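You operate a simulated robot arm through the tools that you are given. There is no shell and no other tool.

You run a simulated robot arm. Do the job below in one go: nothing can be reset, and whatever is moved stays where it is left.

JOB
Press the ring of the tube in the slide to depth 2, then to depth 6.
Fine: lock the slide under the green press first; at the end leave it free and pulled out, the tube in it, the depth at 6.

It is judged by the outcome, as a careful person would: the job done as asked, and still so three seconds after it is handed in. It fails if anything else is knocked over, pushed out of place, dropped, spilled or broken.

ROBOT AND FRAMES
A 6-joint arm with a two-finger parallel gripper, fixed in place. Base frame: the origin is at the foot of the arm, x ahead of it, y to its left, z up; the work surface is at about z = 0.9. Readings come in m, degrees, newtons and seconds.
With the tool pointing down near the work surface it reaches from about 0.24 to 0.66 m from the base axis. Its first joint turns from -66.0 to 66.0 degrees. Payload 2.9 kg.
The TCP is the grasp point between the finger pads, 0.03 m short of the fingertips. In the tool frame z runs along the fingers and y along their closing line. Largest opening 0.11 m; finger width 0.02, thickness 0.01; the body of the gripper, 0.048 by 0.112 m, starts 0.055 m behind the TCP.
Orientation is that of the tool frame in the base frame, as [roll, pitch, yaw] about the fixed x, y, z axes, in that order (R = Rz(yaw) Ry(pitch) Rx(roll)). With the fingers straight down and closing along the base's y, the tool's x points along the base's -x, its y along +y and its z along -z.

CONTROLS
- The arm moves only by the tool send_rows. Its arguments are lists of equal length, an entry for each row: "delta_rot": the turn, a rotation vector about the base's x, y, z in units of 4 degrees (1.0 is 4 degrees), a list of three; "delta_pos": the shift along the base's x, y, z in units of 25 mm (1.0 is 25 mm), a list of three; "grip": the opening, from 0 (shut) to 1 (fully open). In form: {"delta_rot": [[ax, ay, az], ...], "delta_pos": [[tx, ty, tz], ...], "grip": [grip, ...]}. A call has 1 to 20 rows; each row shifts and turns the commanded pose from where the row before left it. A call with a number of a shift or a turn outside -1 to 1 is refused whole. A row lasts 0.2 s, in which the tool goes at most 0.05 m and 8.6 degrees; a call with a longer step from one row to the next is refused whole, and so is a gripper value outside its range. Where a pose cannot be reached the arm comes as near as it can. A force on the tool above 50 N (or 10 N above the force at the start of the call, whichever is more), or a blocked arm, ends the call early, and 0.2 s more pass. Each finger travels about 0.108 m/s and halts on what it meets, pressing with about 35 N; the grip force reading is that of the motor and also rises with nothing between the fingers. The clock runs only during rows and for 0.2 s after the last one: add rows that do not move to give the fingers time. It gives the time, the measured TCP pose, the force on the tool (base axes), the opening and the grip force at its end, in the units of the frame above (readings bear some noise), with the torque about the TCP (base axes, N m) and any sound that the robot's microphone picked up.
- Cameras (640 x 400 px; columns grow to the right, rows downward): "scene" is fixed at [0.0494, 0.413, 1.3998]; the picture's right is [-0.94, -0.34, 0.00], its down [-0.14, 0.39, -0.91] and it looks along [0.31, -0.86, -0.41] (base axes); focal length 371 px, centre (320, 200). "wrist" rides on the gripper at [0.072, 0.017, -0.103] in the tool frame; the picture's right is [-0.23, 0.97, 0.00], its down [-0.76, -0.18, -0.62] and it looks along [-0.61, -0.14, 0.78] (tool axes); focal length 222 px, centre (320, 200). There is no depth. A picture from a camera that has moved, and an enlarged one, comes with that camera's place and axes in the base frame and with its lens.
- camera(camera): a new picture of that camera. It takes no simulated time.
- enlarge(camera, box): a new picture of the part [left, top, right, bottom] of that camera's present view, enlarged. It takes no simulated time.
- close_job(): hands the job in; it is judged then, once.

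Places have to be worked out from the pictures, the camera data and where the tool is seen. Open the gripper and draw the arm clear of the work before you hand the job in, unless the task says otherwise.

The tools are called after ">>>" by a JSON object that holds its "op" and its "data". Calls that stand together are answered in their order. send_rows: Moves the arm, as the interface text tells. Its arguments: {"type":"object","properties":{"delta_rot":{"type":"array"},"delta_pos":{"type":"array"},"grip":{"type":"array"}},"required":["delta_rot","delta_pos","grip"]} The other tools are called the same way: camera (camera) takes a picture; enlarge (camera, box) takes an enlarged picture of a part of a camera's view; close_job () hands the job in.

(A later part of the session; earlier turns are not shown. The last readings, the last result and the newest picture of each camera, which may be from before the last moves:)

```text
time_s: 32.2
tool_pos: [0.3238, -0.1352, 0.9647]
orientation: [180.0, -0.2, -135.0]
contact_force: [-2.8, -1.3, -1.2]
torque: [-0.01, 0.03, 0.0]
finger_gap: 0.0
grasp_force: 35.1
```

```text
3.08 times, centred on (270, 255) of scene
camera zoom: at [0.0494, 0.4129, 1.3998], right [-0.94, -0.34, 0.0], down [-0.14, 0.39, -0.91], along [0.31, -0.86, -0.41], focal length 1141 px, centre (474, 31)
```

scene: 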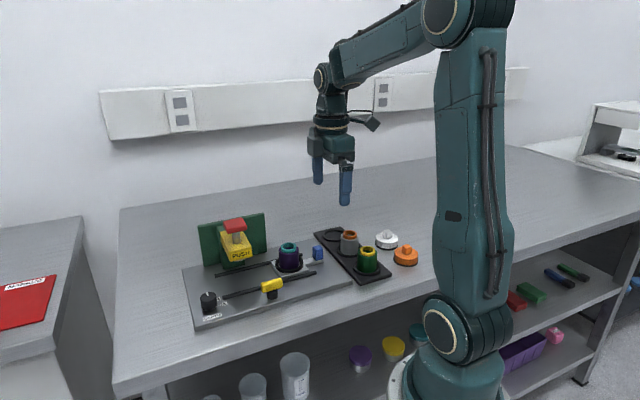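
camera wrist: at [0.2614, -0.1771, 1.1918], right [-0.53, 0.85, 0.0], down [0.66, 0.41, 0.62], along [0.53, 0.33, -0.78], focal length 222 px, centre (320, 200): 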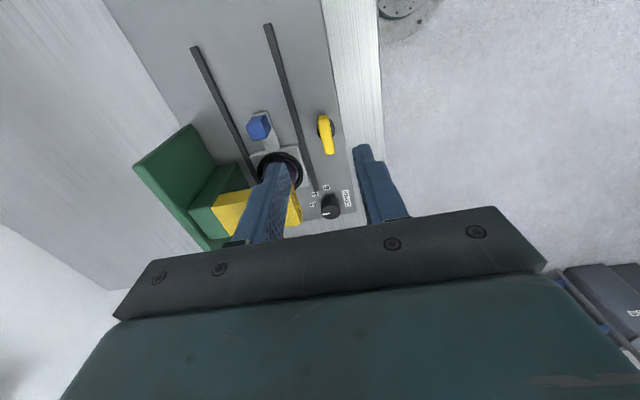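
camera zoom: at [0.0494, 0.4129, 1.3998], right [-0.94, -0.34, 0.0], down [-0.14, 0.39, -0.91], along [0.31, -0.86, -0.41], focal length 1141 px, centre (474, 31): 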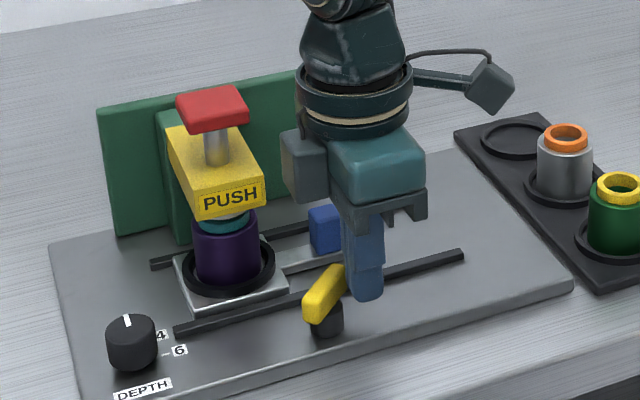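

The lever is following with very little force, now at about 50°. I continue along the arc to 90°.

>>> {"op": "send_rows", "data": {"delta_rot": [[0, 0, 0], [0, 0, 0], [0, 0, 0], [0, 0, 0], [0, 0, 0]], "delta_pos": [[0.161, -0.003, 0], [0.136, 0.028, 0], [0.099, 0.071, 0], [0.09, 0.07, 0], [0, 0, 0]], "grip": [0, 0, 0, 0, 0]}}

>>> {"op": "enlarge", "data": {"camera": "wrist", "box": [220, 100, 420, 230]}}

>>> {"op": "enlarge", "data": {"camera": "scene", "box": [190, 190, 350, 320]}}

```text
time_s: 33.4
tool_pos: [0.3349, -0.1311, 0.965]
orientation: [-180.0, -0.2, -135.2]
contact_force: [-8.6, -13.0, 5.2]
torque: [-0.19, 0.0, 0.01]
finger_gap: 0.0
grasp_force: 35.1
```

```text
3.08 times, centred on (320, 165) of wrist
camera zoom: at [0.2722, -0.1702, 1.0684], right [-0.53, 0.85, 0.0], down [0.67, 0.41, 0.62], along [0.53, 0.33, -0.78], focal length 684 px, centre (320, 308)
```

zoom: 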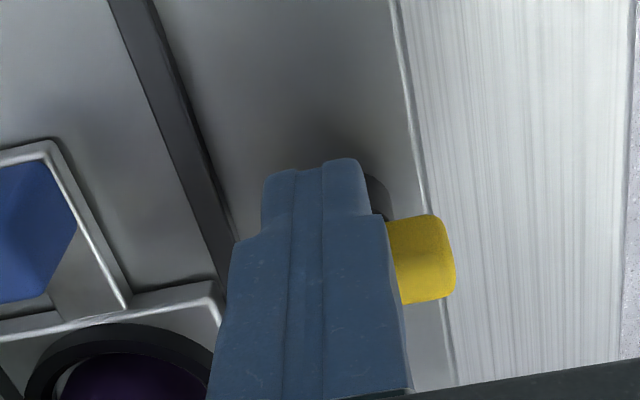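

```text
3.08 times, centred on (270, 255) of scene
camera zoom: at [0.0491, 0.4126, 1.3999], right [-0.94, -0.34, 0.0], down [-0.14, 0.39, -0.91], along [0.31, -0.86, -0.41], focal length 1141 px, centre (474, 31)
```

zoom: 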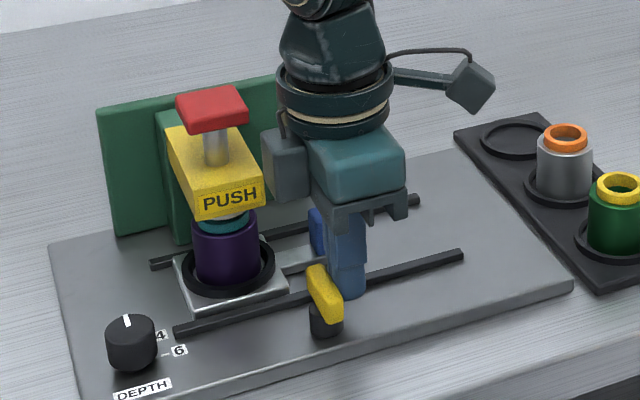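

The lever now lies across the rails at about 90° with 15 N of resistance, which looks like its stop. I press a touch more to be sure, then back off and lift.

>>> {"op": "send_rows", "data": {"delta_rot": [[0, 0, 0], [0, 0, 0]], "delta_pos": [[0.05, 0.05, 0], [0, 0, 0]], "grip": [0, 0]}}

```text
time_s: 34.0
tool_pos: [0.3341, -0.1317, 0.9649]
orientation: [-180.0, -0.5, -135.5]
contact_force: [-24.5, -22.7, 14.5]
torque: [-0.07, 0.25, 0.04]
finger_gap: 0.0002
grasp_force: 35.2
```

The lever is hard against its 90° stop. I back off, lift clear, and move to look down on the dial.

>>> {"op": "send_rows", "data": {"delta_rot": [[0, 0, 0], [0, 0, 0], [0, 0, 0], [0, 0, 0], [0, 0, 0], [0, 0, 0], [0, 0, 0], [0, 0, 0], [0, 0, 0], [0, 0, 0], [0, 0, 0], [0, 0, 0], [0, 0, 0], [0, 0, 0]], "delta_pos": [[-0.15, -0.15, 0], [0, 0, 0.5], [0, 0, 0.9], [0, 0, 0.9], [0, 0, 0.9], [0, 0, 0.9], [0, 0, 0.9], [0, 0, 0.9], [0.64, 0.51, 0.4], [0.64, 0.51, 0], [0.64, 0.51, 0], [0.64, 0.51, 0], [0.64, 0.51, 0], [0, 0, 0]], "grip": [0, 0, 0, 0, 0, 0, 0, 0, 0, 0, 0, 0, 0, 0]}}

>>> {"op": "camera", "data": {"camera": "wrist"}}

>>> {"op": "enlarge", "data": {"camera": "wrist", "box": [240, 60, 400, 180]}}

>>> {"op": "enlarge", "data": {"camera": "scene", "box": [190, 210, 330, 320]}}

```text
time_s: 37.0
tool_pos: [0.4137, -0.0668, 1.1223]
orientation: [180.0, 0.0, -135.1]
contact_force: [-0.3, 1.2, 1.1]
torque: [0.0, 0.02, -0.02]
finger_gap: 0.0
grasp_force: 35.0
```

```text
taken
camera wrist: at [0.3517, -0.1061, 1.2257], right [-0.53, 0.85, 0.0], down [0.66, 0.41, 0.62], along [0.53, 0.33, -0.78], focal length 222 px, centre (320, 200)
```

wrist: 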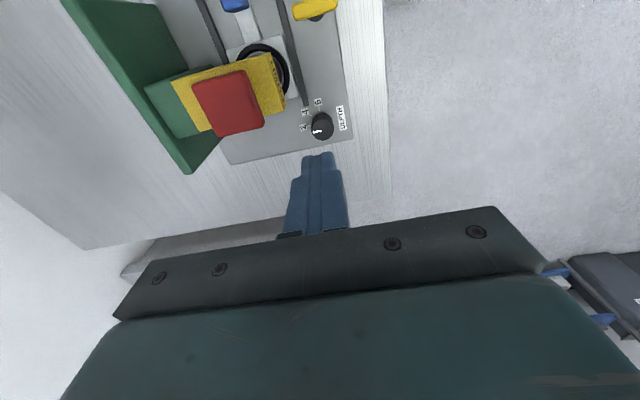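

```text
3.33 times, centred on (320, 120) of wrist
camera zoom: at [0.3517, -0.1061, 1.2257], right [-0.53, 0.85, 0.0], down [0.66, 0.41, 0.62], along [0.53, 0.33, -0.78], focal length 740 px, centre (320, 467)
```

zoom: 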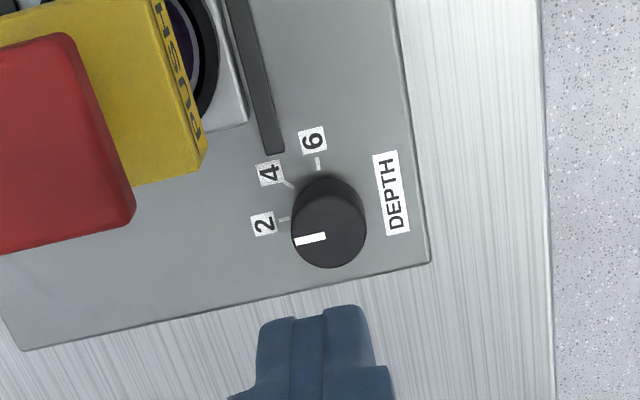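

```text
3.64 times, centred on (260, 265) of scene
camera zoom: at [0.0494, 0.413, 1.3998], right [-0.94, -0.34, 0.0], down [-0.14, 0.39, -0.91], along [0.31, -0.86, -0.41], focal length 1348 px, centre (538, -36)
```

zoom: 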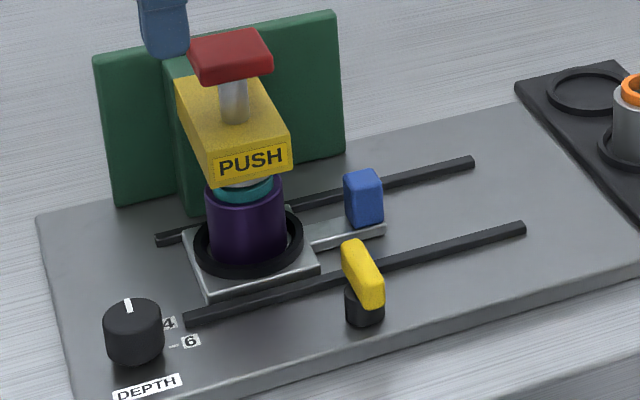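

The pointer is at 2, so the first depth is already set. Turning to 6 will need about -88° about z. Before pressing, I verify the lock by gripping the handle as before and pulling lightly, approaching over the slide's rear.

>>> {"op": "send_rows", "data": {"delta_rot": [[0, 0, 0], [0, 0, 0], [0, 0, 0], [0, 0, 0], [0, 0, 0], [0.53, -0.53, 0], [0.53, -0.53, 0], [0.53, -0.53, 0], [0.53, -0.53, 0], [0.53, -0.53, 0], [0, 0, 0], [0, 0, 0], [0, 0, 0], [0, 0, 0], [0, 0, 0]], "delta_pos": [[-0.63, -0.75, 0], [-0.63, -0.75, 0], [-0.63, -0.75, 0], [-0.63, -0.75, 0], [-0.63, -0.75, 0], [0.048, -0.507, -0.48], [0.048, -0.507, -0.48], [0.048, -0.507, -0.48], [0.048, -0.507, -0.48], [0.048, -0.507, -0.48], [0.3, 0.3, -0.58], [0.3, 0.3, -0.58], [0.3, 0.3, -0.58], [0.3, 0.3, -0.58], [0, 0, 0]], "grip": [0.4, 0.4, 0.4, 0.4, 0.4, 0.4, 0.4, 0.4, 0.4, 0.4, 0.4, 0.4, 0.4, 0.4, 0.4]}}

>>> {"op": "enlarge", "data": {"camera": "wrist", "box": [220, 100, 420, 230]}}

>>> {"op": "enlarge", "data": {"camera": "scene", "box": [190, 170, 350, 300]}}

```text
time_s: 40.2
tool_pos: [0.3682, -0.196, 1.0045]
orientation: [-180.0, 15.1, -135.0]
contact_force: [-0.8, 0.3, -0.4]
torque: [0.03, 0.01, 0.0]
finger_gap: 0.0441
grasp_force: 0.1
```

```text
3.08 times, centred on (320, 165) of wrist
camera zoom: at [0.2892, -0.2521, 1.085], right [-0.53, 0.84, 0.06], down [0.53, 0.28, 0.8], along [0.66, 0.46, -0.6], focal length 684 px, centre (320, 308)
```

zoom: 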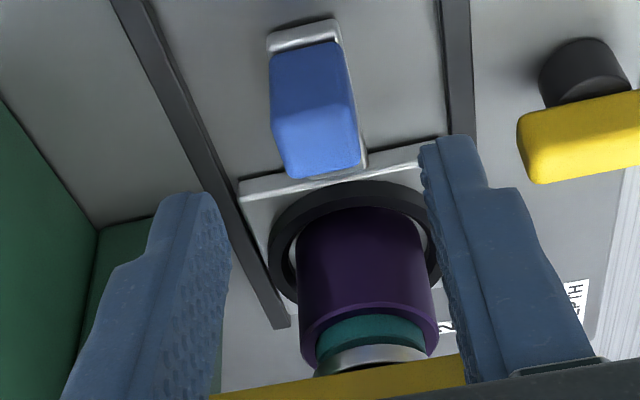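

```text
3.08 times, centred on (270, 235) of scene
camera zoom: at [0.0494, 0.413, 1.3998], right [-0.94, -0.34, 0.0], down [-0.14, 0.39, -0.91], along [0.31, -0.86, -0.41], focal length 1141 px, centre (474, 92)
```

zoom: 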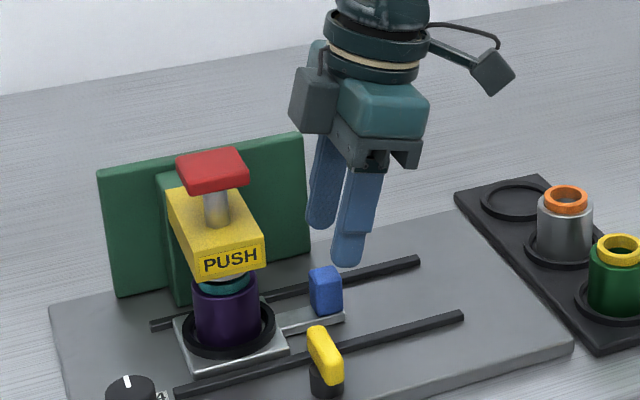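

The handle is centred between the fingers. I descend, grip, and pull back 2 mm to test the lock.

>>> {"op": "send_rows", "data": {"delta_rot": [[0, 0, 0], [0, 0, 0], [0, 0, 0], [0, 0, 0], [0, 0, 0], [0, 0, 0], [0, 0, 0]], "delta_pos": [[0, 0, -0.6], [0, 0, -0.6], [0, 0, -0.45], [0, 0, 0], [0, 0, 0], [0, 0, 0], [0, 0, 0]], "grip": [0.4, 0.4, 0.4, 0.4, 0, 0, 0]}}

>>> {"op": "send_rows", "data": {"delta_rot": [[0, 0, 0], [0, 0, 0], [0, 0, 0]], "delta_pos": [[-0.04, -0.04, 0], [-0.04, -0.04, 0], [0, 0, 0]], "grip": [0, 0, 0]}}

```text
time_s: 41.8
tool_pos: [0.3697, -0.1964, 0.9625]
orientation: [-180.0, 14.9, -135.0]
contact_force: [-2.0, 2.0, -0.4]
torque: [0.03, -0.05, 0.03]
finger_gap: 0.0198
grasp_force: 45.0
```

```text
time_s: 42.6
tool_pos: [0.3692, -0.1969, 0.9625]
orientation: [-179.9, 15.2, -134.7]
contact_force: [15.0, 21.6, 1.2]
torque: [-0.22, 0.41, -0.13]
finger_gap: 0.02
grasp_force: 44.6
```

The lock holds: 26 N of pull moved it under 1 mm. I relax, release, and retreat the same way, then level the tool with the fingers shut.

>>> {"op": "send_rows", "data": {"delta_rot": [[0, 0, 0], [0, 0, 0], [0, 0, 0], [0, 0, 0], [0, 0, 0], [0, 0, 0], [0, 0, 0], [0, 0, 0], [0, 0, 0], [-0.53, 0.53, 0], [-0.53, 0.53, 0], [-0.53, 0.53, 0], [-0.53, 0.53, 0], [-0.53, 0.53, 0], [0, 0, 0]], "delta_pos": [[0.075, 0.075, 0], [0, 0, 0], [0, 0, 0], [0, 0, 0.4], [0, 0, 0.6], [0, 0, 0.6], [-0.3, -0.3, 0.8], [-0.3, -0.3, 0.8], [-0.3, -0.3, 0.8], [0, 0, 0.6], [0, 0, 0.6], [0, 0, 0.6], [0, 0, 0.4], [0, 0, 0.2], [0, 0, 0]], "grip": [0, 0.4, 0.4, 0.4, 0.4, 0.4, 0.4, 0.4, 0.2, 0, 0, 0, 0, 0, 0]}}

```text
time_s: 45.8
tool_pos: [0.3474, -0.2195, 1.1231]
orientation: [-180.0, 0.0, -134.9]
contact_force: [0.4, 0.3, 0.1]
torque: [0.01, -0.01, 0.01]
finger_gap: 0.0
grasp_force: 35.4
```

The tool is level at z 1.123 with the fingers shut. I move above the red button, about (0.4245,-0.138), and check alignment.

>>> {"op": "send_rows", "data": {"delta_rot": [[0, 0, 0], [0, 0, 0], [0, 0, 0], [0, 0, 0], [0, 0, 0], [0, 0, 0], [0, 0, 0]], "delta_pos": [[0.617, 0.652, 0], [0.617, 0.652, 0], [0.617, 0.652, 0], [0.617, 0.652, 0], [0.617, 0.652, 0], [0, 0, 0], [0, 0, 0]], "grip": [0, 0, 0, 0, 0, 0, 0]}}

>>> {"op": "enlarge", "data": {"camera": "wrist", "box": [220, 80, 420, 230]}}

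>>> {"op": "enlarge", "data": {"camera": "scene", "box": [170, 150, 330, 300]}}

```text
time_s: 47.4
tool_pos: [0.425, -0.1374, 1.1223]
orientation: [-179.9, 0.0, -135.0]
contact_force: [0.6, -0.5, 0.6]
torque: [0.0, 0.03, -0.01]
finger_gap: 0.0
grasp_force: 34.7
```

```text
2.67 times, centred on (320, 155) of wrist
camera zoom: at [0.3634, -0.1767, 1.226], right [-0.53, 0.85, 0.0], down [0.66, 0.41, 0.62], along [0.53, 0.33, -0.78], focal length 592 px, centre (320, 320)
```

zoom: 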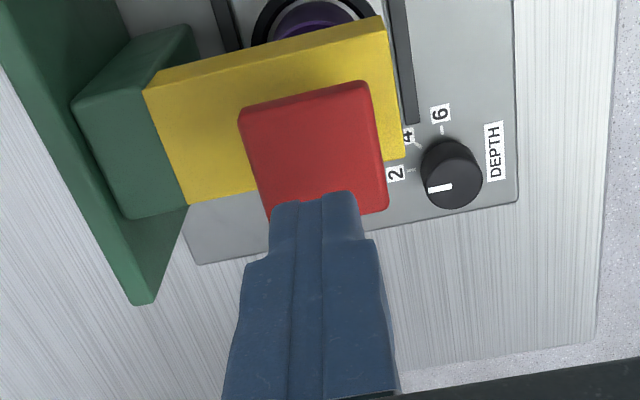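

```text
2.67 times, centred on (250, 225) of scene
camera zoom: at [0.0494, 0.413, 1.3998], right [-0.94, -0.34, 0.0], down [-0.14, 0.39, -0.91], along [0.31, -0.86, -0.41], focal length 989 px, centre (507, 133)
```

zoom: 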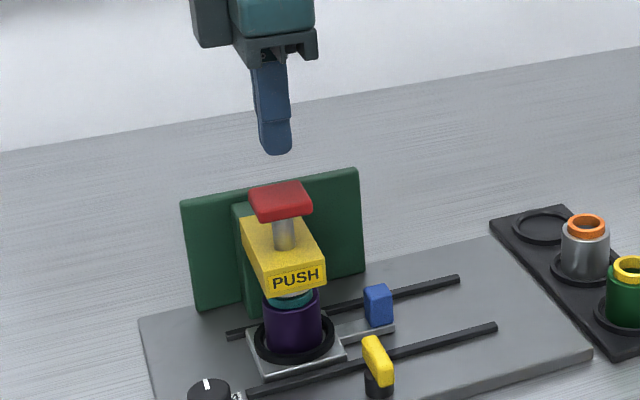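

The fingertips are centred on the red button (top about z 1.058). I descend to near contact and then press in small steps while reading force.

>>> {"op": "send_rows", "data": {"delta_rot": [[0, 0, 0], [0, 0, 0], [0, 0, 0], [0, 0, 0], [0, 0, 0], [0, 0, 0], [0, 0, 0]], "delta_pos": [[0, -0.04, -0.4], [0, 0, -0.4], [0, 0, -0.4], [0, 0, -0.1], [0, 0, -0.1], [0, 0, -0.1], [0, 0, 0]], "grip": [0, 0, 0, 0, 0, 0, 0]}}

>>> {"op": "enlarge", "data": {"camera": "scene", "box": [200, 180, 310, 290]}}

```text
time_s: 49.0
tool_pos: [0.4265, -0.1398, 1.0849]
orientation: [-179.9, 0.1, -135.0]
contact_force: [-0.4, -1.6, 0.9]
torque: [-0.04, -0.02, 0.0]
finger_gap: 0.0003
grasp_force: 35.6
```

```text
3.64 times, centred on (255, 235) of scene
camera zoom: at [0.0494, 0.4129, 1.3998], right [-0.94, -0.34, 0.0], down [-0.14, 0.39, -0.91], along [0.31, -0.86, -0.41], focal length 1348 px, centre (556, 73)
```

zoom: 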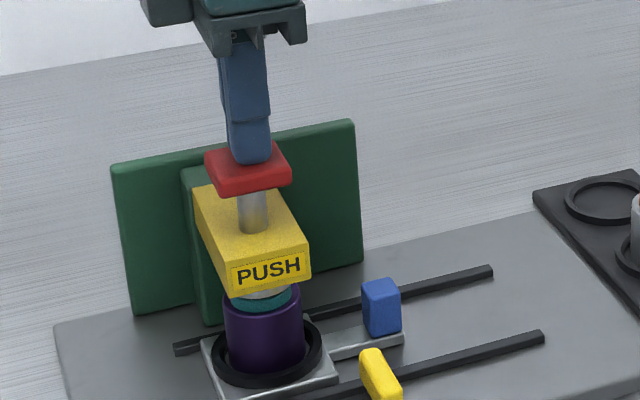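

The tips are just at the button. I press further at 1.5 mm per row, watching for force and sounds.

>>> {"op": "send_rows", "data": {"delta_rot": [[0, 0, 0], [0, 0, 0], [0, 0, 0], [0, 0, 0], [0, 0, 0], [0, 0, 0]], "delta_pos": [[0, 0, -0.06], [0, 0, -0.06], [0, 0, -0.06], [0, 0, -0.06], [0, 0, -0.06], [0, 0, 0]], "grip": [0, 0, 0, 0, 0, 0]}}

>>> {"op": "enlarge", "data": {"camera": "scene", "box": [200, 180, 310, 290]}}

```text
time_s: 50.4
tool_pos: [0.4255, -0.1394, 1.0795]
orientation: [-179.7, 0.0, -135.1]
contact_force: [-6.9, -4.3, 34.6]
torque: [-0.17, 0.39, 0.15]
finger_gap: 0.0004
grasp_force: 35.4
heard: click
```

```text
3.64 times, centred on (255, 235) of scene
camera zoom: at [0.0487, 0.413, 1.3998], right [-0.94, -0.34, 0.0], down [-0.14, 0.39, -0.91], along [0.31, -0.86, -0.41], focal length 1348 px, centre (556, 73)
```

zoom: 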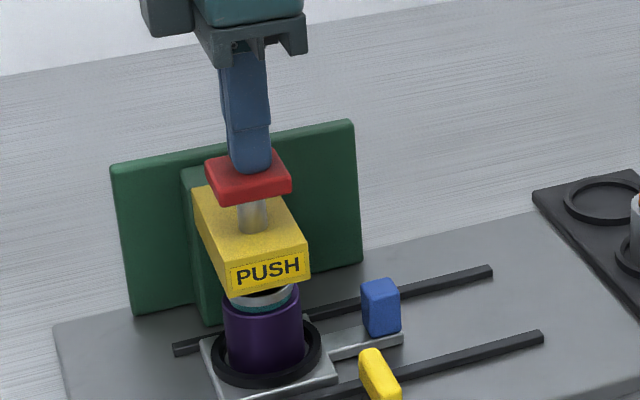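

A click was heard at about 35 N. I look closely at the ring and plunger while still pressed.

>>> {"op": "enlarge", "data": {"camera": "scene", "box": [225, 240, 285, 300]}}

```text
6.67 times, centred on (255, 270) of scene
camera zoom: at [0.0487, 0.413, 1.3998], right [-0.94, -0.34, 0.0], down [-0.14, 0.39, -0.91], along [0.31, -0.86, -0.41], focal length 2472 px, centre (753, -267)
```

zoom: 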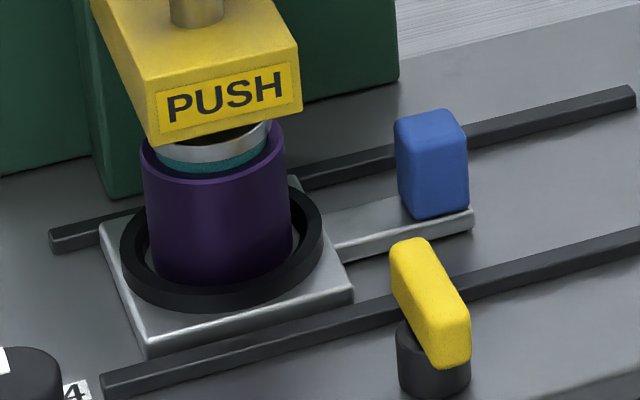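

The plunger is seated on the ring. I lift off and look at how far the ring has gone in.

>>> {"op": "send_rows", "data": {"delta_rot": [[0, 0, 0], [0, 0, 0], [0, 0, 0], [0, 0, 0], [0, 0, 0]], "delta_pos": [[0, 0, 0.2], [0, 0, 0.5], [0, 0, 0.6], [0, 0, 0.6], [0, 0, 0]], "grip": [0, 0, 0, 0, 0]}}

>>> {"op": "enlarge", "data": {"camera": "scene", "box": [225, 240, 285, 300]}}

>>> {"op": "enlarge", "data": {"camera": "scene", "box": [180, 190, 310, 320]}}

```text
time_s: 51.6
tool_pos: [0.4244, -0.1391, 1.125]
orientation: [-180.0, -0.1, -135.0]
contact_force: [-0.2, -1.2, 0.1]
torque: [0.01, 0.03, -0.01]
finger_gap: 0.0002
grasp_force: 35.3
```

```text
6.67 times, centred on (255, 270) of scene
camera zoom: at [0.0494, 0.413, 1.3998], right [-0.94, -0.34, 0.0], down [-0.14, 0.39, -0.91], along [0.31, -0.86, -0.41], focal length 2472 px, centre (753, -267)
```

zoom: 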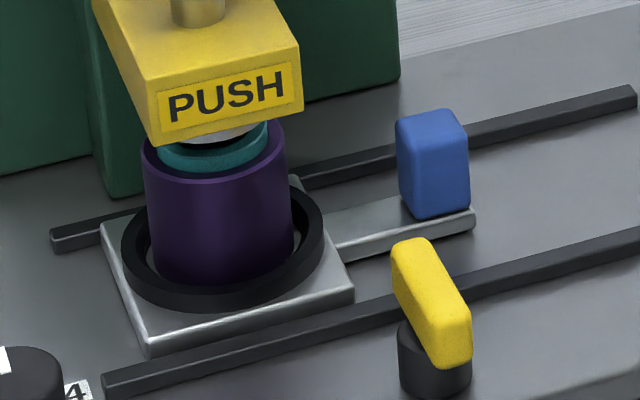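

```text
3.08 times, centred on (245, 255) of scene
camera zoom: at [0.0494, 0.413, 1.3998], right [-0.94, -0.34, 0.0], down [-0.14, 0.39, -0.91], along [0.31, -0.86, -0.41], focal length 1141 px, centre (551, 31)
```

zoom: 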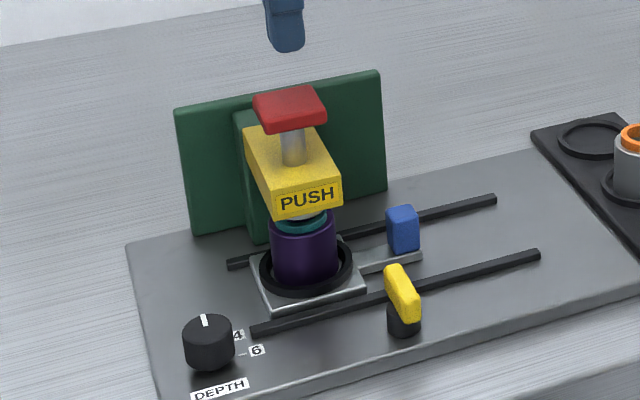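

The button sprang back and the ring sits lower. To be sure the 2 mm stop was really reached and not just friction, I press again slightly harder and watch whether it is a hard stop.

>>> {"op": "send_rows", "data": {"delta_rot": [[0, 0, 0], [0, 0, 0], [0, 0, 0], [0, 0, 0], [0, 0, 0], [0, 0, 0], [0, 0, 0], [0, 0, 0]], "delta_pos": [[0, 0, -0.5], [0, 0, -0.6], [0, 0, -0.5], [0, 0, -0.1], [0, 0, -0.1], [0, 0, -0.1], [0, 0, -0.03], [0, 0, 0]], "grip": [0, 0, 0, 0, 0, 0, 0, 0]}}

```text
time_s: 53.4
tool_pos: [0.4257, -0.1395, 1.0799]
orientation: [-179.6, 0.2, -135.0]
contact_force: [-1.4, 3.0, 38.9]
torque: [-0.03, 0.29, -0.25]
finger_gap: 0.0001
grasp_force: 35.6
heard: click
```

Same height (1.080) with more force and another click, so the depth-2 stop is firmly reached. Next I lift off and move above the dial, opening the fingers, to set 6.

>>> {"op": "send_rows", "data": {"delta_rot": [[0, 0, 0], [0, 0, 0], [0, 0, 0], [0, 0, 0], [0, 0, 0], [0, 0, 0], [0, 0, 0], [0, 0, 0], [0, 0, 0], [0, 0, 0]], "delta_pos": [[0, 0, 0.3], [0, 0, 0.6], [0, 0, 0.6], [0, 0, 0.5], [0.14, 0.93, 0], [0.14, 0.93, 0], [0.14, 0.93, 0], [0.14, 0.93, 0], [0, 0, -0.8], [0, 0, 0]], "grip": [0, 0, 0, 0, 0.3, 0.5, 0.5, 0.5, 0.5, 0.5]}}

>>> {"op": "enlarge", "data": {"camera": "wrist", "box": [220, 80, 420, 230]}}

>>> {"op": "enlarge", "data": {"camera": "scene", "box": [170, 170, 310, 320]}}

```text
time_s: 55.6
tool_pos: [0.4389, -0.0443, 1.1045]
orientation: [-180.0, 0.0, -135.0]
contact_force: [-0.3, -1.3, 0.3]
torque: [0.01, -0.01, 0.0]
finger_gap: 0.0551
grasp_force: 0.1
```

```text
2.67 times, centred on (320, 155) of wrist
camera zoom: at [0.3764, -0.0841, 1.2092], right [-0.53, 0.85, 0.0], down [0.66, 0.41, 0.62], along [0.53, 0.33, -0.78], focal length 592 px, centre (320, 320)
```

zoom: 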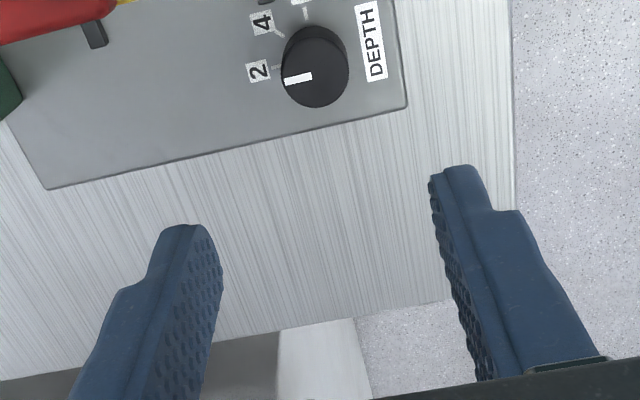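

```text
2.67 times, centred on (240, 245) of scene
camera zoom: at [0.0494, 0.413, 1.3998], right [-0.94, -0.34, 0.0], down [-0.14, 0.39, -0.91], along [0.31, -0.86, -0.41], focal length 989 px, centre (533, 80)
```

zoom: 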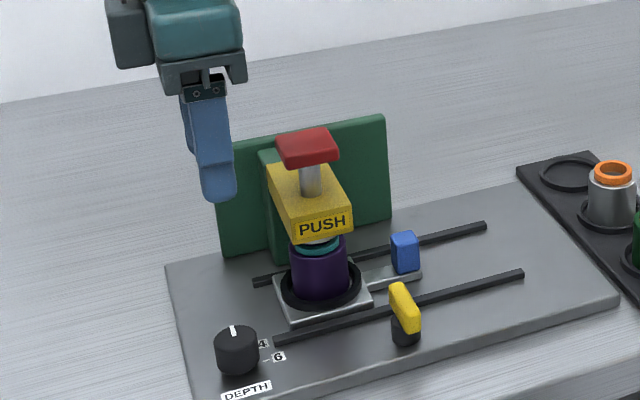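

The dial's top is at about (0.441,-0.046), z≈0.946. I come lower above it to refine the alignment.

>>> {"op": "send_rows", "data": {"delta_rot": [[0, 0, 0], [0, 0, 0], [0, 0, 0], [0, 0, 0], [0, 0, 0], [0, 0, 0]], "delta_pos": [[0.035, -0.02, -0.85], [0.035, -0.02, -0.85], [0, 0, -0.85], [0, 0, -0.85], [0, 0, -0.8], [0, 0, 0]], "grip": [0.5, 0.5, 0.5, 0.5, 0.5, 0.5]}}

>>> {"op": "enlarge", "data": {"camera": "wrist", "box": [220, 80, 420, 230]}}

>>> {"op": "enlarge", "data": {"camera": "scene", "box": [170, 190, 310, 320]}}

```text
time_s: 57.0
tool_pos: [0.4409, -0.0471, 1.0013]
orientation: [180.0, -0.1, -135.0]
contact_force: [-0.7, -0.2, -0.1]
torque: [-0.01, 0.0, 0.02]
finger_gap: 0.0549
grasp_force: 0.0
```

```text
2.67 times, centred on (320, 155) of wrist
camera zoom: at [0.3786, -0.0857, 1.1053], right [-0.53, 0.85, 0.0], down [0.66, 0.41, 0.62], along [0.53, 0.33, -0.78], focal length 592 px, centre (320, 320)
```

zoom: 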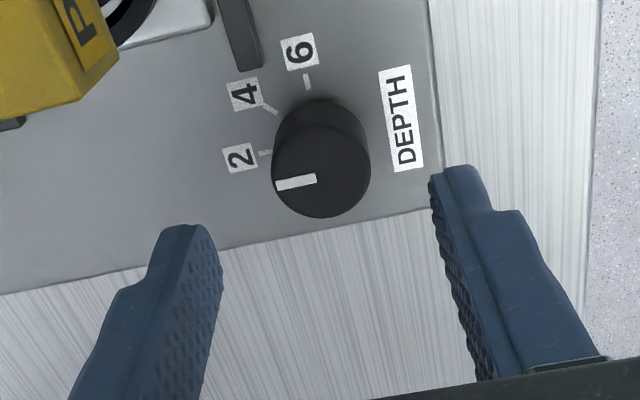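

```text
3.08 times, centred on (240, 255) of scene
camera zoom: at [0.0494, 0.413, 1.3998], right [-0.94, -0.34, 0.0], down [-0.14, 0.39, -0.91], along [0.31, -0.86, -0.41], focal length 1141 px, centre (566, 31)
```

zoom: 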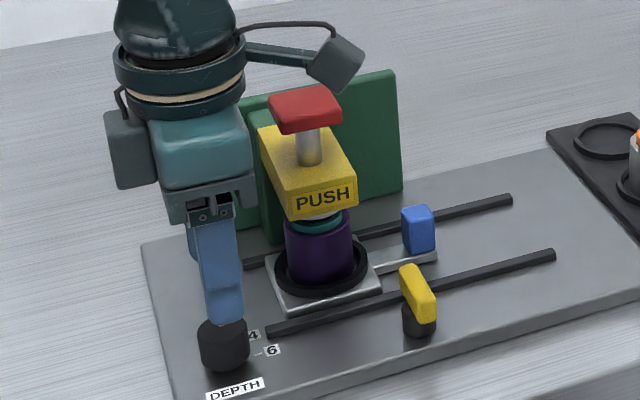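

The dial centre is at about (0.4405,-0.047), right under the tool. I descend to z≈0.964 and grip it.

>>> {"op": "send_rows", "data": {"delta_rot": [[0, 0, 0], [0, 0, 0], [0, 0, 0], [0, 0, 0], [0, 0, 0], [0, 0, 0], [0, 0, 0]], "delta_pos": [[-0.02, -0.01, -0.51], [0, 0, -0.51], [0, 0, -0.48], [0, 0, 0], [0, 0, 0], [0, 0, 0], [0, 0, 0]], "grip": [0.5, 0.5, 0.5, 0.5, 0, 0, 0]}}

>>> {"op": "enlarge", "data": {"camera": "wrist", "box": [220, 80, 420, 230]}}

>>> {"op": "enlarge", "data": {"camera": "scene", "box": [170, 190, 310, 320]}}

```text
time_s: 58.6
tool_pos: [0.4406, -0.047, 0.9629]
orientation: [-179.8, 0.0, -135.1]
contact_force: [10.0, -7.1, -9.8]
torque: [-0.28, -0.38, -0.03]
finger_gap: 0.0291
grasp_force: 45.4
```

```text
2.67 times, centred on (320, 155) of wrist
camera zoom: at [0.3782, -0.0855, 1.0675], right [-0.53, 0.85, 0.0], down [0.66, 0.41, 0.62], along [0.53, 0.33, -0.78], focal length 592 px, centre (320, 320)
```

zoom: 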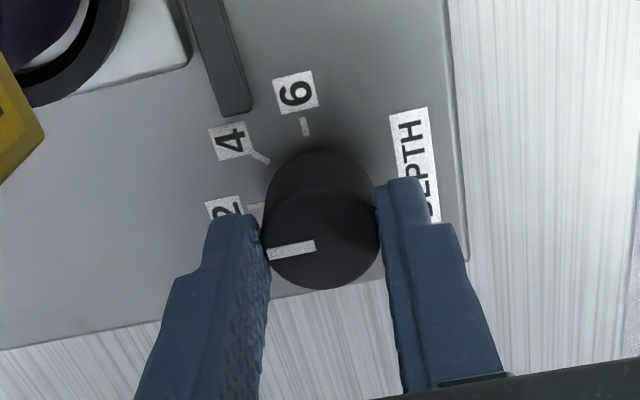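

```text
3.08 times, centred on (240, 255) of scene
camera zoom: at [0.0498, 0.4127, 1.3999], right [-0.94, -0.34, 0.0], down [-0.14, 0.39, -0.91], along [0.31, -0.86, -0.41], focal length 1141 px, centre (566, 31)
```

zoom: 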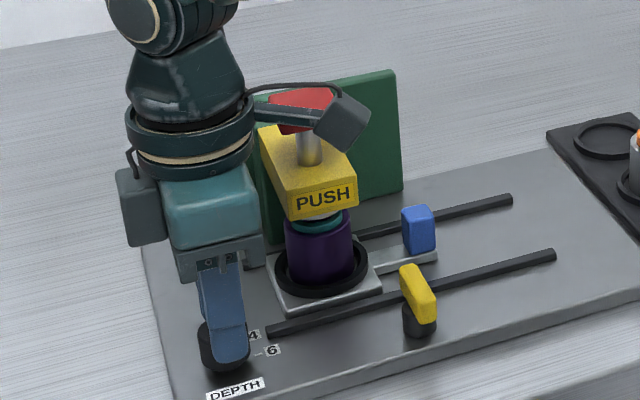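

The dial is gripped across its full 29 mm. I turn clockwise (−z), first 20°, to check that it follows.

>>> {"op": "send_rows", "data": {"delta_rot": [[0, 0, -1], [0, 0, -1], [0, 0, -1], [0, 0, -1], [0, 0, -1], [0, 0, 0]], "delta_pos": [[0.01, -0.01, -0.01], [0, 0, 0], [0, 0, 0], [0, 0, 0], [0, 0, 0], [0, 0, 0]], "grip": [0, 0, 0, 0, 0, 0]}}

>>> {"op": "enlarge", "data": {"camera": "wrist", "box": [220, 80, 420, 230]}}

>>> {"op": "enlarge", "data": {"camera": "scene", "box": [170, 170, 310, 320]}}

```text
time_s: 60.0
tool_pos: [0.4396, -0.0457, 0.9634]
orientation: [180.0, -0.2, -155.1]
contact_force: [9.1, -6.8, -14.9]
torque: [-0.16, -0.23, -0.01]
finger_gap: 0.0287
grasp_force: 44.9
```

```text
2.67 times, centred on (320, 155) of wrist
camera zoom: at [0.3688, -0.0614, 1.0676], right [-0.2, 0.98, 0.0], down [0.77, 0.16, 0.62], along [0.61, 0.13, -0.78], focal length 592 px, centre (320, 320)
```

zoom: 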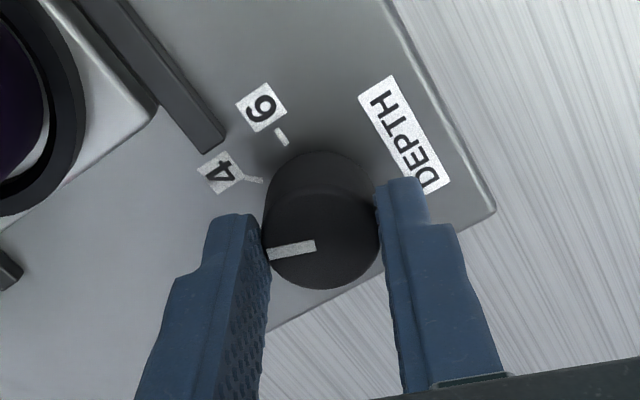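

```text
2.67 times, centred on (240, 245) of scene
camera zoom: at [0.0499, 0.4128, 1.3999], right [-0.94, -0.34, 0.0], down [-0.14, 0.39, -0.91], along [0.31, -0.86, -0.41], focal length 989 px, centre (533, 80)
```

zoom: 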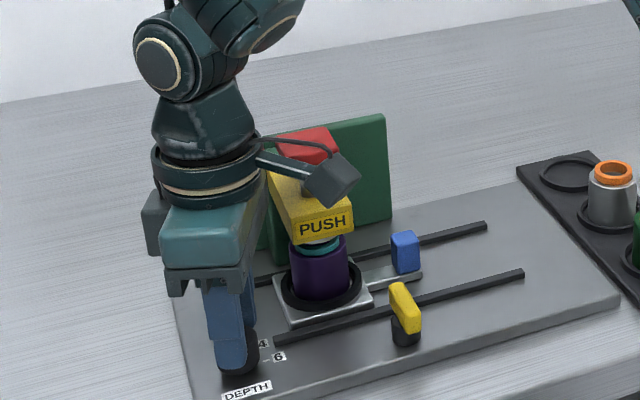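

The dial turns with the fingers at low torque. To keep the gripper body safely above the press head during the rest of the sweep, I release, raise 4 mm, regrip, and turn a further 24°.

>>> {"op": "send_rows", "data": {"delta_rot": [[0, 0, 0], [0, 0, 0], [0, 0, 0], [0, 0, 0], [0, 0, 0], [0, 0, 0], [0, 0, -1], [0, 0, -1], [0, 0, -1], [0, 0, -1], [0, 0, -1], [0, 0, -1], [0, 0, 0]], "delta_pos": [[0, 0, 0], [0, 0, 0], [0.03, -0.03, 0.14], [0, 0, 0], [0, 0, 0], [0, 0, 0], [0, 0, 0], [0, 0, 0], [0, 0, 0], [0, 0, 0], [0, 0, 0], [0, 0, 0], [0, 0, 0]], "grip": [0.36, 0.36, 0.36, 0, 0, 0, 0, 0, 0, 0, 0, 0, 0]}}

>>> {"op": "enlarge", "data": {"camera": "wrist", "box": [220, 80, 420, 230]}}

>>> {"op": "enlarge", "data": {"camera": "scene", "box": [170, 170, 310, 320]}}

```text
time_s: 62.8
tool_pos: [0.4414, -0.0471, 0.967]
orientation: [179.9, -0.1, -178.9]
contact_force: [-3.2, 21.5, -7.8]
torque: [0.56, 0.17, -0.01]
finger_gap: 0.0287
grasp_force: 45.1
```

```text
2.67 times, centred on (320, 155) of wrist
camera zoom: at [0.3691, -0.0306, 1.0713], right [0.21, 0.98, 0.0], down [0.77, -0.16, 0.62], along [0.61, -0.13, -0.78], focal length 592 px, centre (320, 320)
```

zoom: 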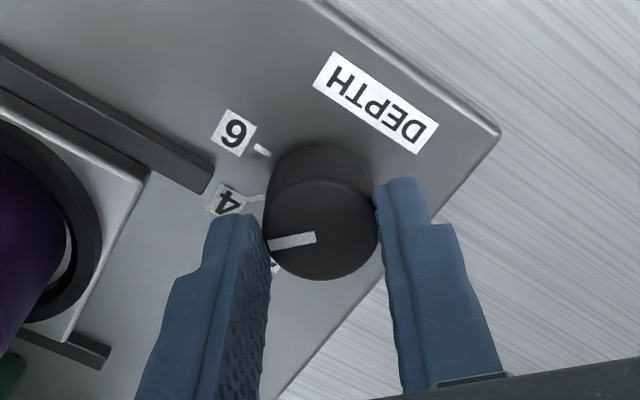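

```text
2.67 times, centred on (240, 245) of scene
camera zoom: at [0.0494, 0.4135, 1.3996], right [-0.94, -0.34, 0.0], down [-0.14, 0.39, -0.91], along [0.31, -0.86, -0.41], focal length 989 px, centre (533, 80)
```

zoom: 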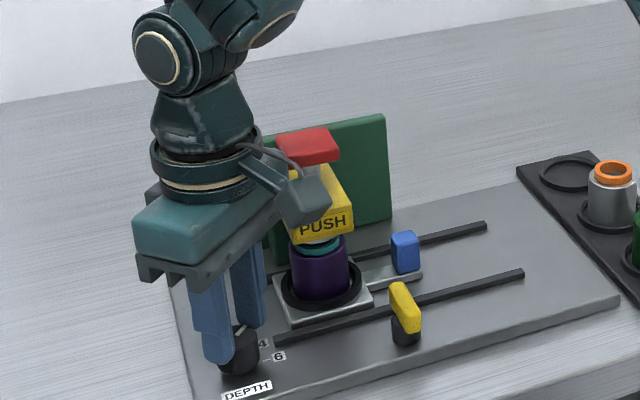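

The dial has reached about 44° (near 4), and the side load of 21 N is at fingertip level, so it comes from a small centring error. I correct by 1.2 mm in y and keep turning.

>>> {"op": "send_rows", "data": {"delta_rot": [[0, 0, 0], [0, 0, -1], [0, 0, -1], [0, 0, -1], [0, 0, -1], [0, 0, -1], [0, 0, -1], [0, 0, 0]], "delta_pos": [[0, 0.05, 0], [0, 0, 0], [0, 0, 0], [0, 0, 0], [0, 0, 0], [0, 0, 0], [0, 0, 0], [0, 0, 0]], "grip": [0, 0, 0, 0, 0, 0, 0, 0]}}

>>> {"op": "enlarge", "data": {"camera": "wrist", "box": [220, 80, 420, 230]}}

>>> {"op": "enlarge", "data": {"camera": "scene", "box": [170, 170, 310, 320]}}

```text
time_s: 64.6
tool_pos: [0.4414, -0.0471, 0.967]
orientation: [-179.9, -0.2, 156.9]
contact_force: [-0.4, 12.4, -26.0]
torque: [0.37, -0.02, -0.02]
finger_gap: 0.0289
grasp_force: 44.9
```

```text
2.67 times, centred on (320, 155) of wrist
camera zoom: at [0.3821, -0.0014, 1.0714], right [0.59, 0.81, 0.0], down [0.63, -0.46, 0.62], along [0.5, -0.37, -0.78], focal length 592 px, centre (320, 320)
```

zoom: 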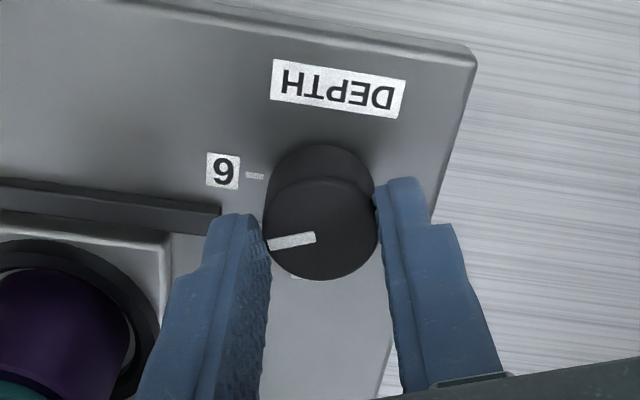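

```text
2.67 times, centred on (240, 245) of scene
camera zoom: at [0.0498, 0.4133, 1.3997], right [-0.94, -0.34, 0.0], down [-0.14, 0.39, -0.91], along [0.31, -0.86, -0.41], focal length 989 px, centre (533, 80)
```

zoom: 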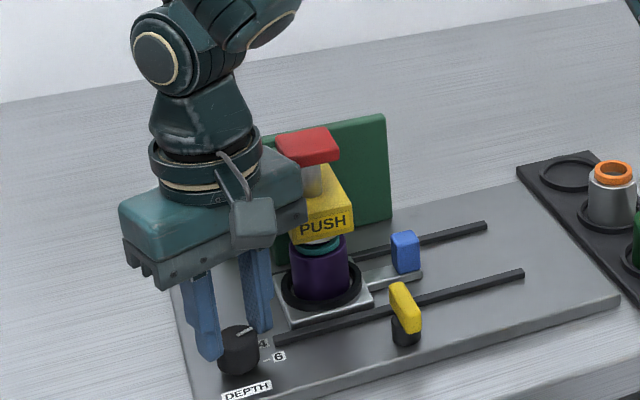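

The dial is at about 68°, tick 6 approaching the pointer. I ease the vertical load and turn the remaining ~22°.

>>> {"op": "send_rows", "data": {"delta_rot": [[0, 0, 0], [0, 0, -1], [0, 0, -1], [0, 0, -1], [0, 0, -1], [0, 0, -1], [0, 0, -0.45], [0, 0, 0]], "delta_pos": [[0, 0.01, -0.05], [0, 0, 0], [0, 0, 0], [0, 0, 0], [0, 0, 0], [0, 0, 0], [0, 0, 0], [0, 0, 0]], "grip": [0, 0, 0, 0, 0, 0, 0, 0]}}

>>> {"op": "enlarge", "data": {"camera": "wrist", "box": [220, 80, 420, 230]}}

>>> {"op": "enlarge", "data": {"camera": "scene", "box": [170, 170, 310, 320]}}

```text
time_s: 66.4
tool_pos: [0.4418, -0.0447, 0.9674]
orientation: [179.9, 0.0, 135.3]
contact_force: [-5.7, 16.0, 8.5]
torque: [0.58, 0.31, 0.02]
finger_gap: 0.0288
grasp_force: 45.0
```

```text
2.67 times, centred on (320, 155) of wrist
camera zoom: at [0.4022, 0.0178, 1.0713], right [0.85, 0.53, 0.0], down [0.41, -0.66, 0.62], along [0.33, -0.53, -0.78], focal length 592 px, centre (320, 320)
```

zoom: 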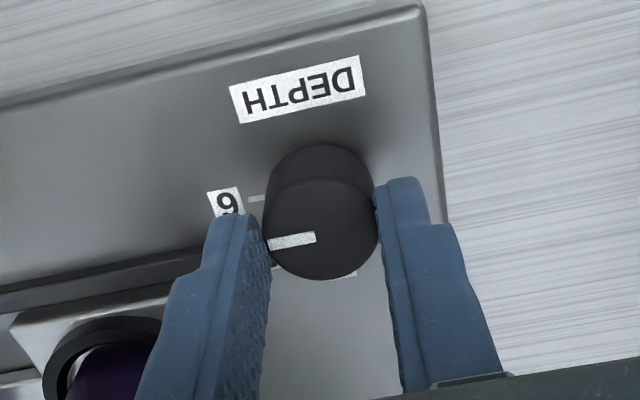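

```text
2.67 times, centred on (240, 245) of scene
camera zoom: at [0.0491, 0.4134, 1.3997], right [-0.94, -0.34, 0.0], down [-0.14, 0.39, -0.91], along [0.31, -0.86, -0.41], focal length 989 px, centre (533, 80)
```

zoom: 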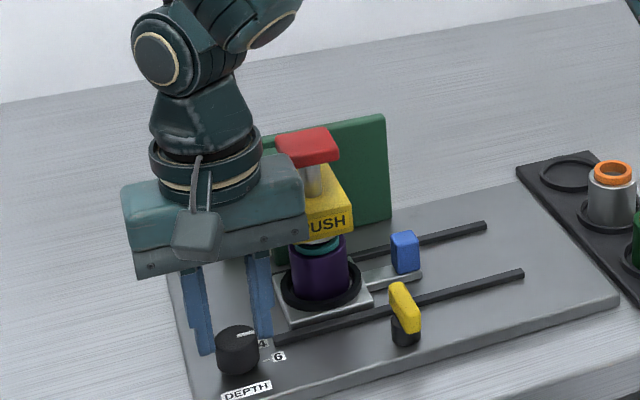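

The turn totals about 90°, and tick 6 now sits relative to the pointer exactly as tick 2 did at the start. I release the dial, lift straight up, and check it.

>>> {"op": "send_rows", "data": {"delta_rot": [[0, 0, 0], [0, 0, 0], [0, 0, 0], [0, 0, 0], [0, 0, 0], [0, 0, 0], [0, 0, 0], [0, 0, 0], [0, 0, 0], [0, 0, 0], [0, 0, 0]], "delta_pos": [[0, 0, 0], [0, 0, 0], [0, 0, 0.4], [0, 0, 0.8], [0, 0, 0.9], [0, 0, 0.9], [0, 0, 0.9], [0, 0, 0.9], [0, 0, 0.9], [0, 0, 0.7], [0, 0, 0]], "grip": [0.4, 0.4, 0.4, 0.4, 0.4, 0.4, 0.4, 0.4, 0.4, 0.4, 0.4]}}

>>> {"op": "enlarge", "data": {"camera": "wrist", "box": [220, 30, 420, 180]}}

>>> {"op": "enlarge", "data": {"camera": "scene", "box": [180, 220, 290, 320]}}

```text
time_s: 68.8
tool_pos: [0.441, -0.0459, 1.125]
orientation: [-179.9, 0.1, 135.1]
contact_force: [-0.3, -0.7, 0.8]
torque: [0.0, -0.01, -0.01]
finger_gap: 0.0438
grasp_force: 0.1
```

```text
2.67 times, centred on (320, 105) of wrist
camera zoom: at [0.4026, 0.0166, 1.2299], right [0.85, 0.53, 0.0], down [0.42, -0.66, 0.62], along [0.33, -0.53, -0.78], focal length 592 px, centre (320, 453)
```

zoom: 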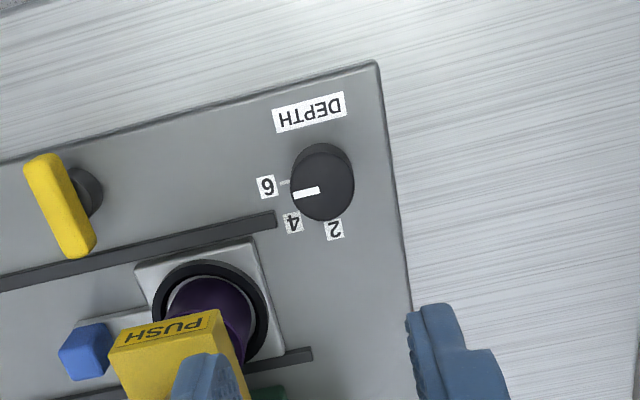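

```text
4.00 times, centred on (235, 270) of scene
camera zoom: at [0.0494, 0.413, 1.3998], right [-0.94, -0.34, 0.0], down [-0.14, 0.39, -0.91], along [0.31, -0.86, -0.41], focal length 1483 px, centre (660, -80)
```

zoom: 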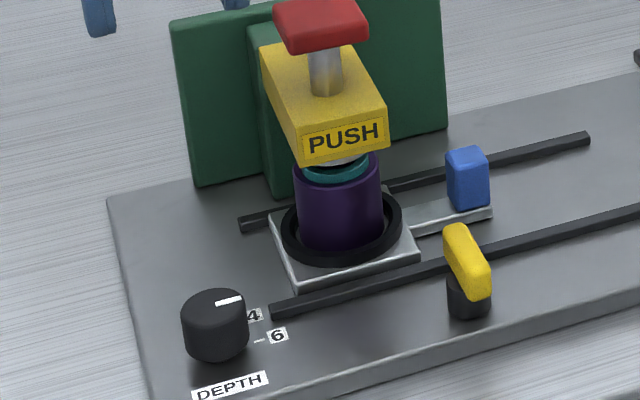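

The pointer appears aligned with 6. I zoom in more to confirm the alignment with the tick.

>>> {"op": "enlarge", "data": {"camera": "wrist", "box": [300, 70, 360, 125]}}

>>> {"op": "enlarge", "data": {"camera": "scene", "box": [220, 280, 260, 315]}}

```text
7.27 times, centred on (330, 98) of wrist
camera zoom: at [0.4026, 0.0166, 1.2299], right [0.85, 0.53, 0.0], down [0.42, -0.66, 0.62], along [0.33, -0.53, -0.78], focal length 1615 px, centre (247, 946)
```

zoom: 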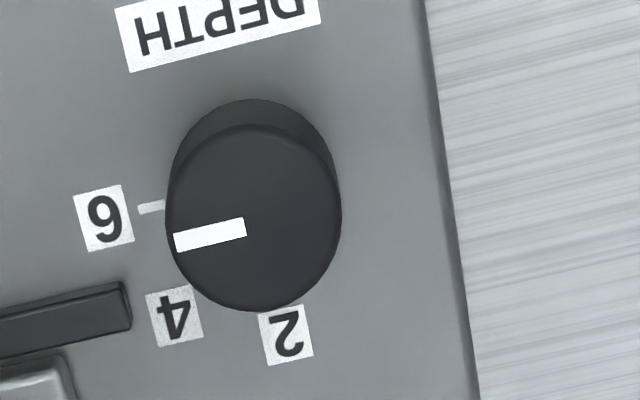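

```text
11.43 times, centred on (240, 298) of scene
camera zoom: at [0.0494, 0.413, 1.3998], right [-0.94, -0.34, 0.0], down [-0.14, 0.39, -0.91], along [0.31, -0.86, -0.41], focal length 4238 px, centre (1234, -914)
```

zoom: 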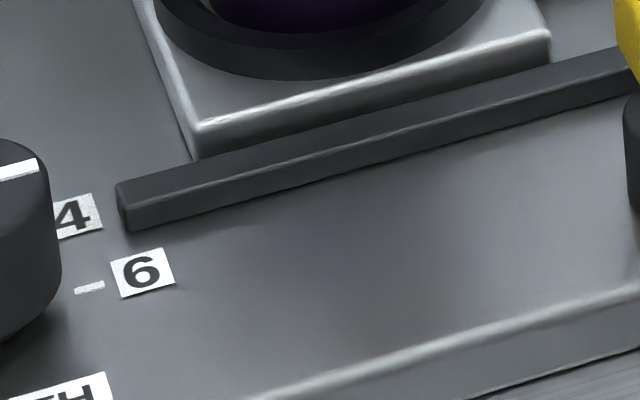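

Worked out in the base frame, the pointer is along -u within about 1.5°, matching tick 6. I close the fingers, move above the button, and check alignment.

>>> {"op": "send_rows", "data": {"delta_rot": [[0, 0, 0], [0, 0, 0], [0, 0, 0], [0, 0, 0], [0, 0, 0], [0, 0, 0]], "delta_pos": [[-0.16, -0.934, 0], [-0.16, -0.934, 0], [-0.16, -0.934, 0], [-0.16, -0.934, 0], [0, 0, 0], [0, 0, 0]], "grip": [0, 0, 0, 0, 0, 0]}}

>>> {"op": "enlarge", "data": {"camera": "wrist", "box": [220, 80, 420, 230]}}

>>> {"op": "enlarge", "data": {"camera": "scene", "box": [190, 160, 310, 290]}}

```text
time_s: 70.2
tool_pos: [0.4243, -0.1403, 1.1247]
orientation: [179.9, 0.0, 135.3]
contact_force: [0.5, 0.1, -0.2]
torque: [0.02, -0.04, 0.02]
finger_gap: 0.0
grasp_force: 34.5
```

```text
2.67 times, centred on (320, 155) of wrist
camera zoom: at [0.3859, -0.0767, 1.2294], right [0.85, 0.53, 0.0], down [0.42, -0.66, 0.62], along [0.33, -0.53, -0.78], focal length 592 px, centre (320, 320)
```

zoom: 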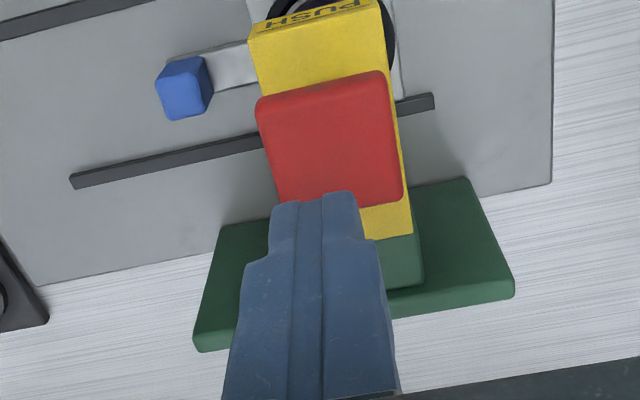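

```text
3.08 times, centred on (250, 225) of scene
camera zoom: at [0.0494, 0.413, 1.3998], right [-0.94, -0.34, 0.0], down [-0.14, 0.39, -0.91], along [0.31, -0.86, -0.41], focal length 1141 px, centre (535, 123)
```

zoom: 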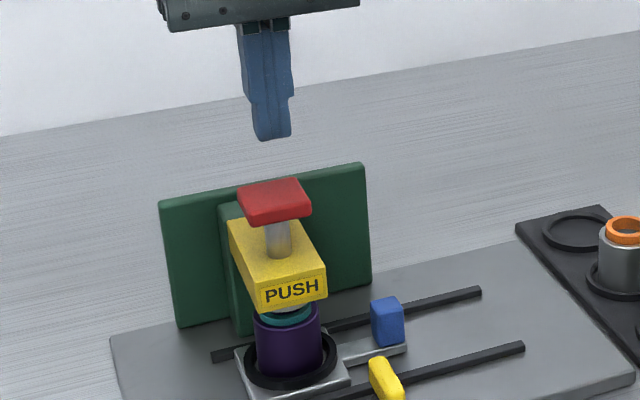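

Well aligned over the button. I descend and press at 1.5 mm per row for the depth-6 stroke.

>>> {"op": "send_rows", "data": {"delta_rot": [[0, 0, 0], [0, 0, 0], [0, 0, 0], [0, 0, 0], [0, 0, 0], [0, 0, 0], [0, 0, 0], [0, 0, 0], [0, 0, 0], [0, 0, 0], [0, 0, 0], [0, 0, 0]], "delta_pos": [[0, 0.06, -0.47], [0, 0, -0.47], [0, 0, -0.47], [0, 0, -0.06], [0, 0, -0.06], [0, 0, -0.06], [0, 0, -0.06], [0, 0, -0.06], [0, 0, -0.06], [0, 0, -0.06], [0, 0, -0.06], [0, 0, 0]], "grip": [0, 0, 0, 0, 0, 0, 0, 0, 0, 0, 0, 0]}}

>>> {"op": "enlarge", "data": {"camera": "scene", "box": [225, 240, 285, 300]}}

```text
time_s: 72.8
tool_pos: [0.4248, -0.1387, 1.0802]
orientation: [179.9, 0.1, 135.1]
contact_force: [1.5, -2.8, 9.0]
torque: [-0.02, 0.06, 0.03]
finger_gap: 0.0
grasp_force: 34.3
heard: click
```

```text
6.67 times, centred on (255, 270) of scene
camera zoom: at [0.0493, 0.4129, 1.3998], right [-0.94, -0.34, 0.0], down [-0.14, 0.39, -0.91], along [0.31, -0.86, -0.41], focal length 2472 px, centre (753, -267)
```

zoom: 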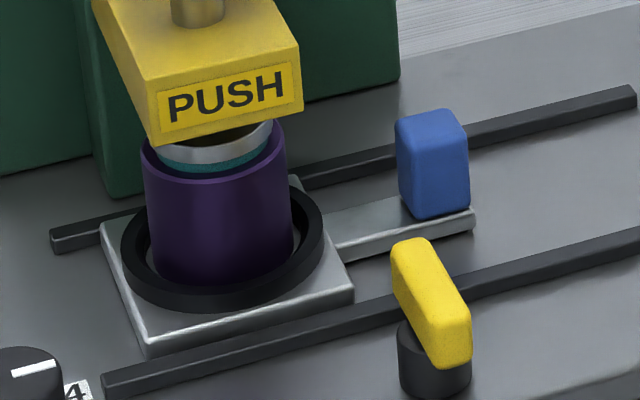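

A click came at only 9 N and the ring is not visibly deeper yet, so I keep pressing toward the new stop.

>>> {"op": "send_rows", "data": {"delta_rot": [[0, 0, 0], [0, 0, 0], [0, 0, 0], [0, 0, 0]], "delta_pos": [[0, 0, -0.06], [0, 0, -0.06], [0, 0, -0.06], [0, 0, 0]], "grip": [0, 0, 0, 0]}}

>>> {"op": "enlarge", "data": {"camera": "scene", "box": [225, 240, 285, 300]}}

```text
time_s: 73.8
tool_pos: [0.4246, -0.1372, 1.0764]
orientation: [179.9, 0.1, 135.2]
contact_force: [-1.8, -5.6, 21.4]
torque: [0.01, 0.23, 0.22]
finger_gap: 0.0
grasp_force: 34.7
```

```text
6.67 times, centred on (255, 270) of scene
camera zoom: at [0.0491, 0.4129, 1.3998], right [-0.94, -0.34, 0.0], down [-0.14, 0.39, -0.91], along [0.31, -0.86, -0.41], focal length 2472 px, centre (753, -267)
```

zoom: 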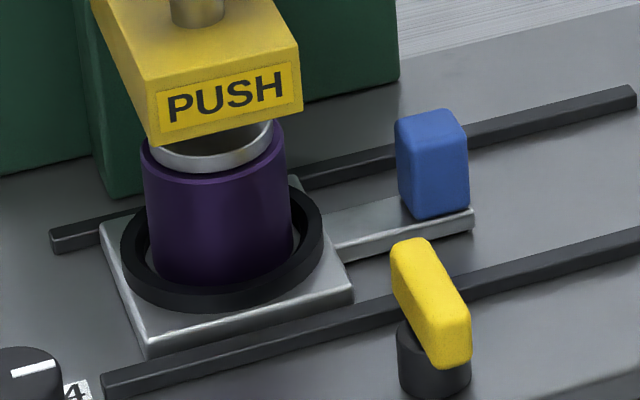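

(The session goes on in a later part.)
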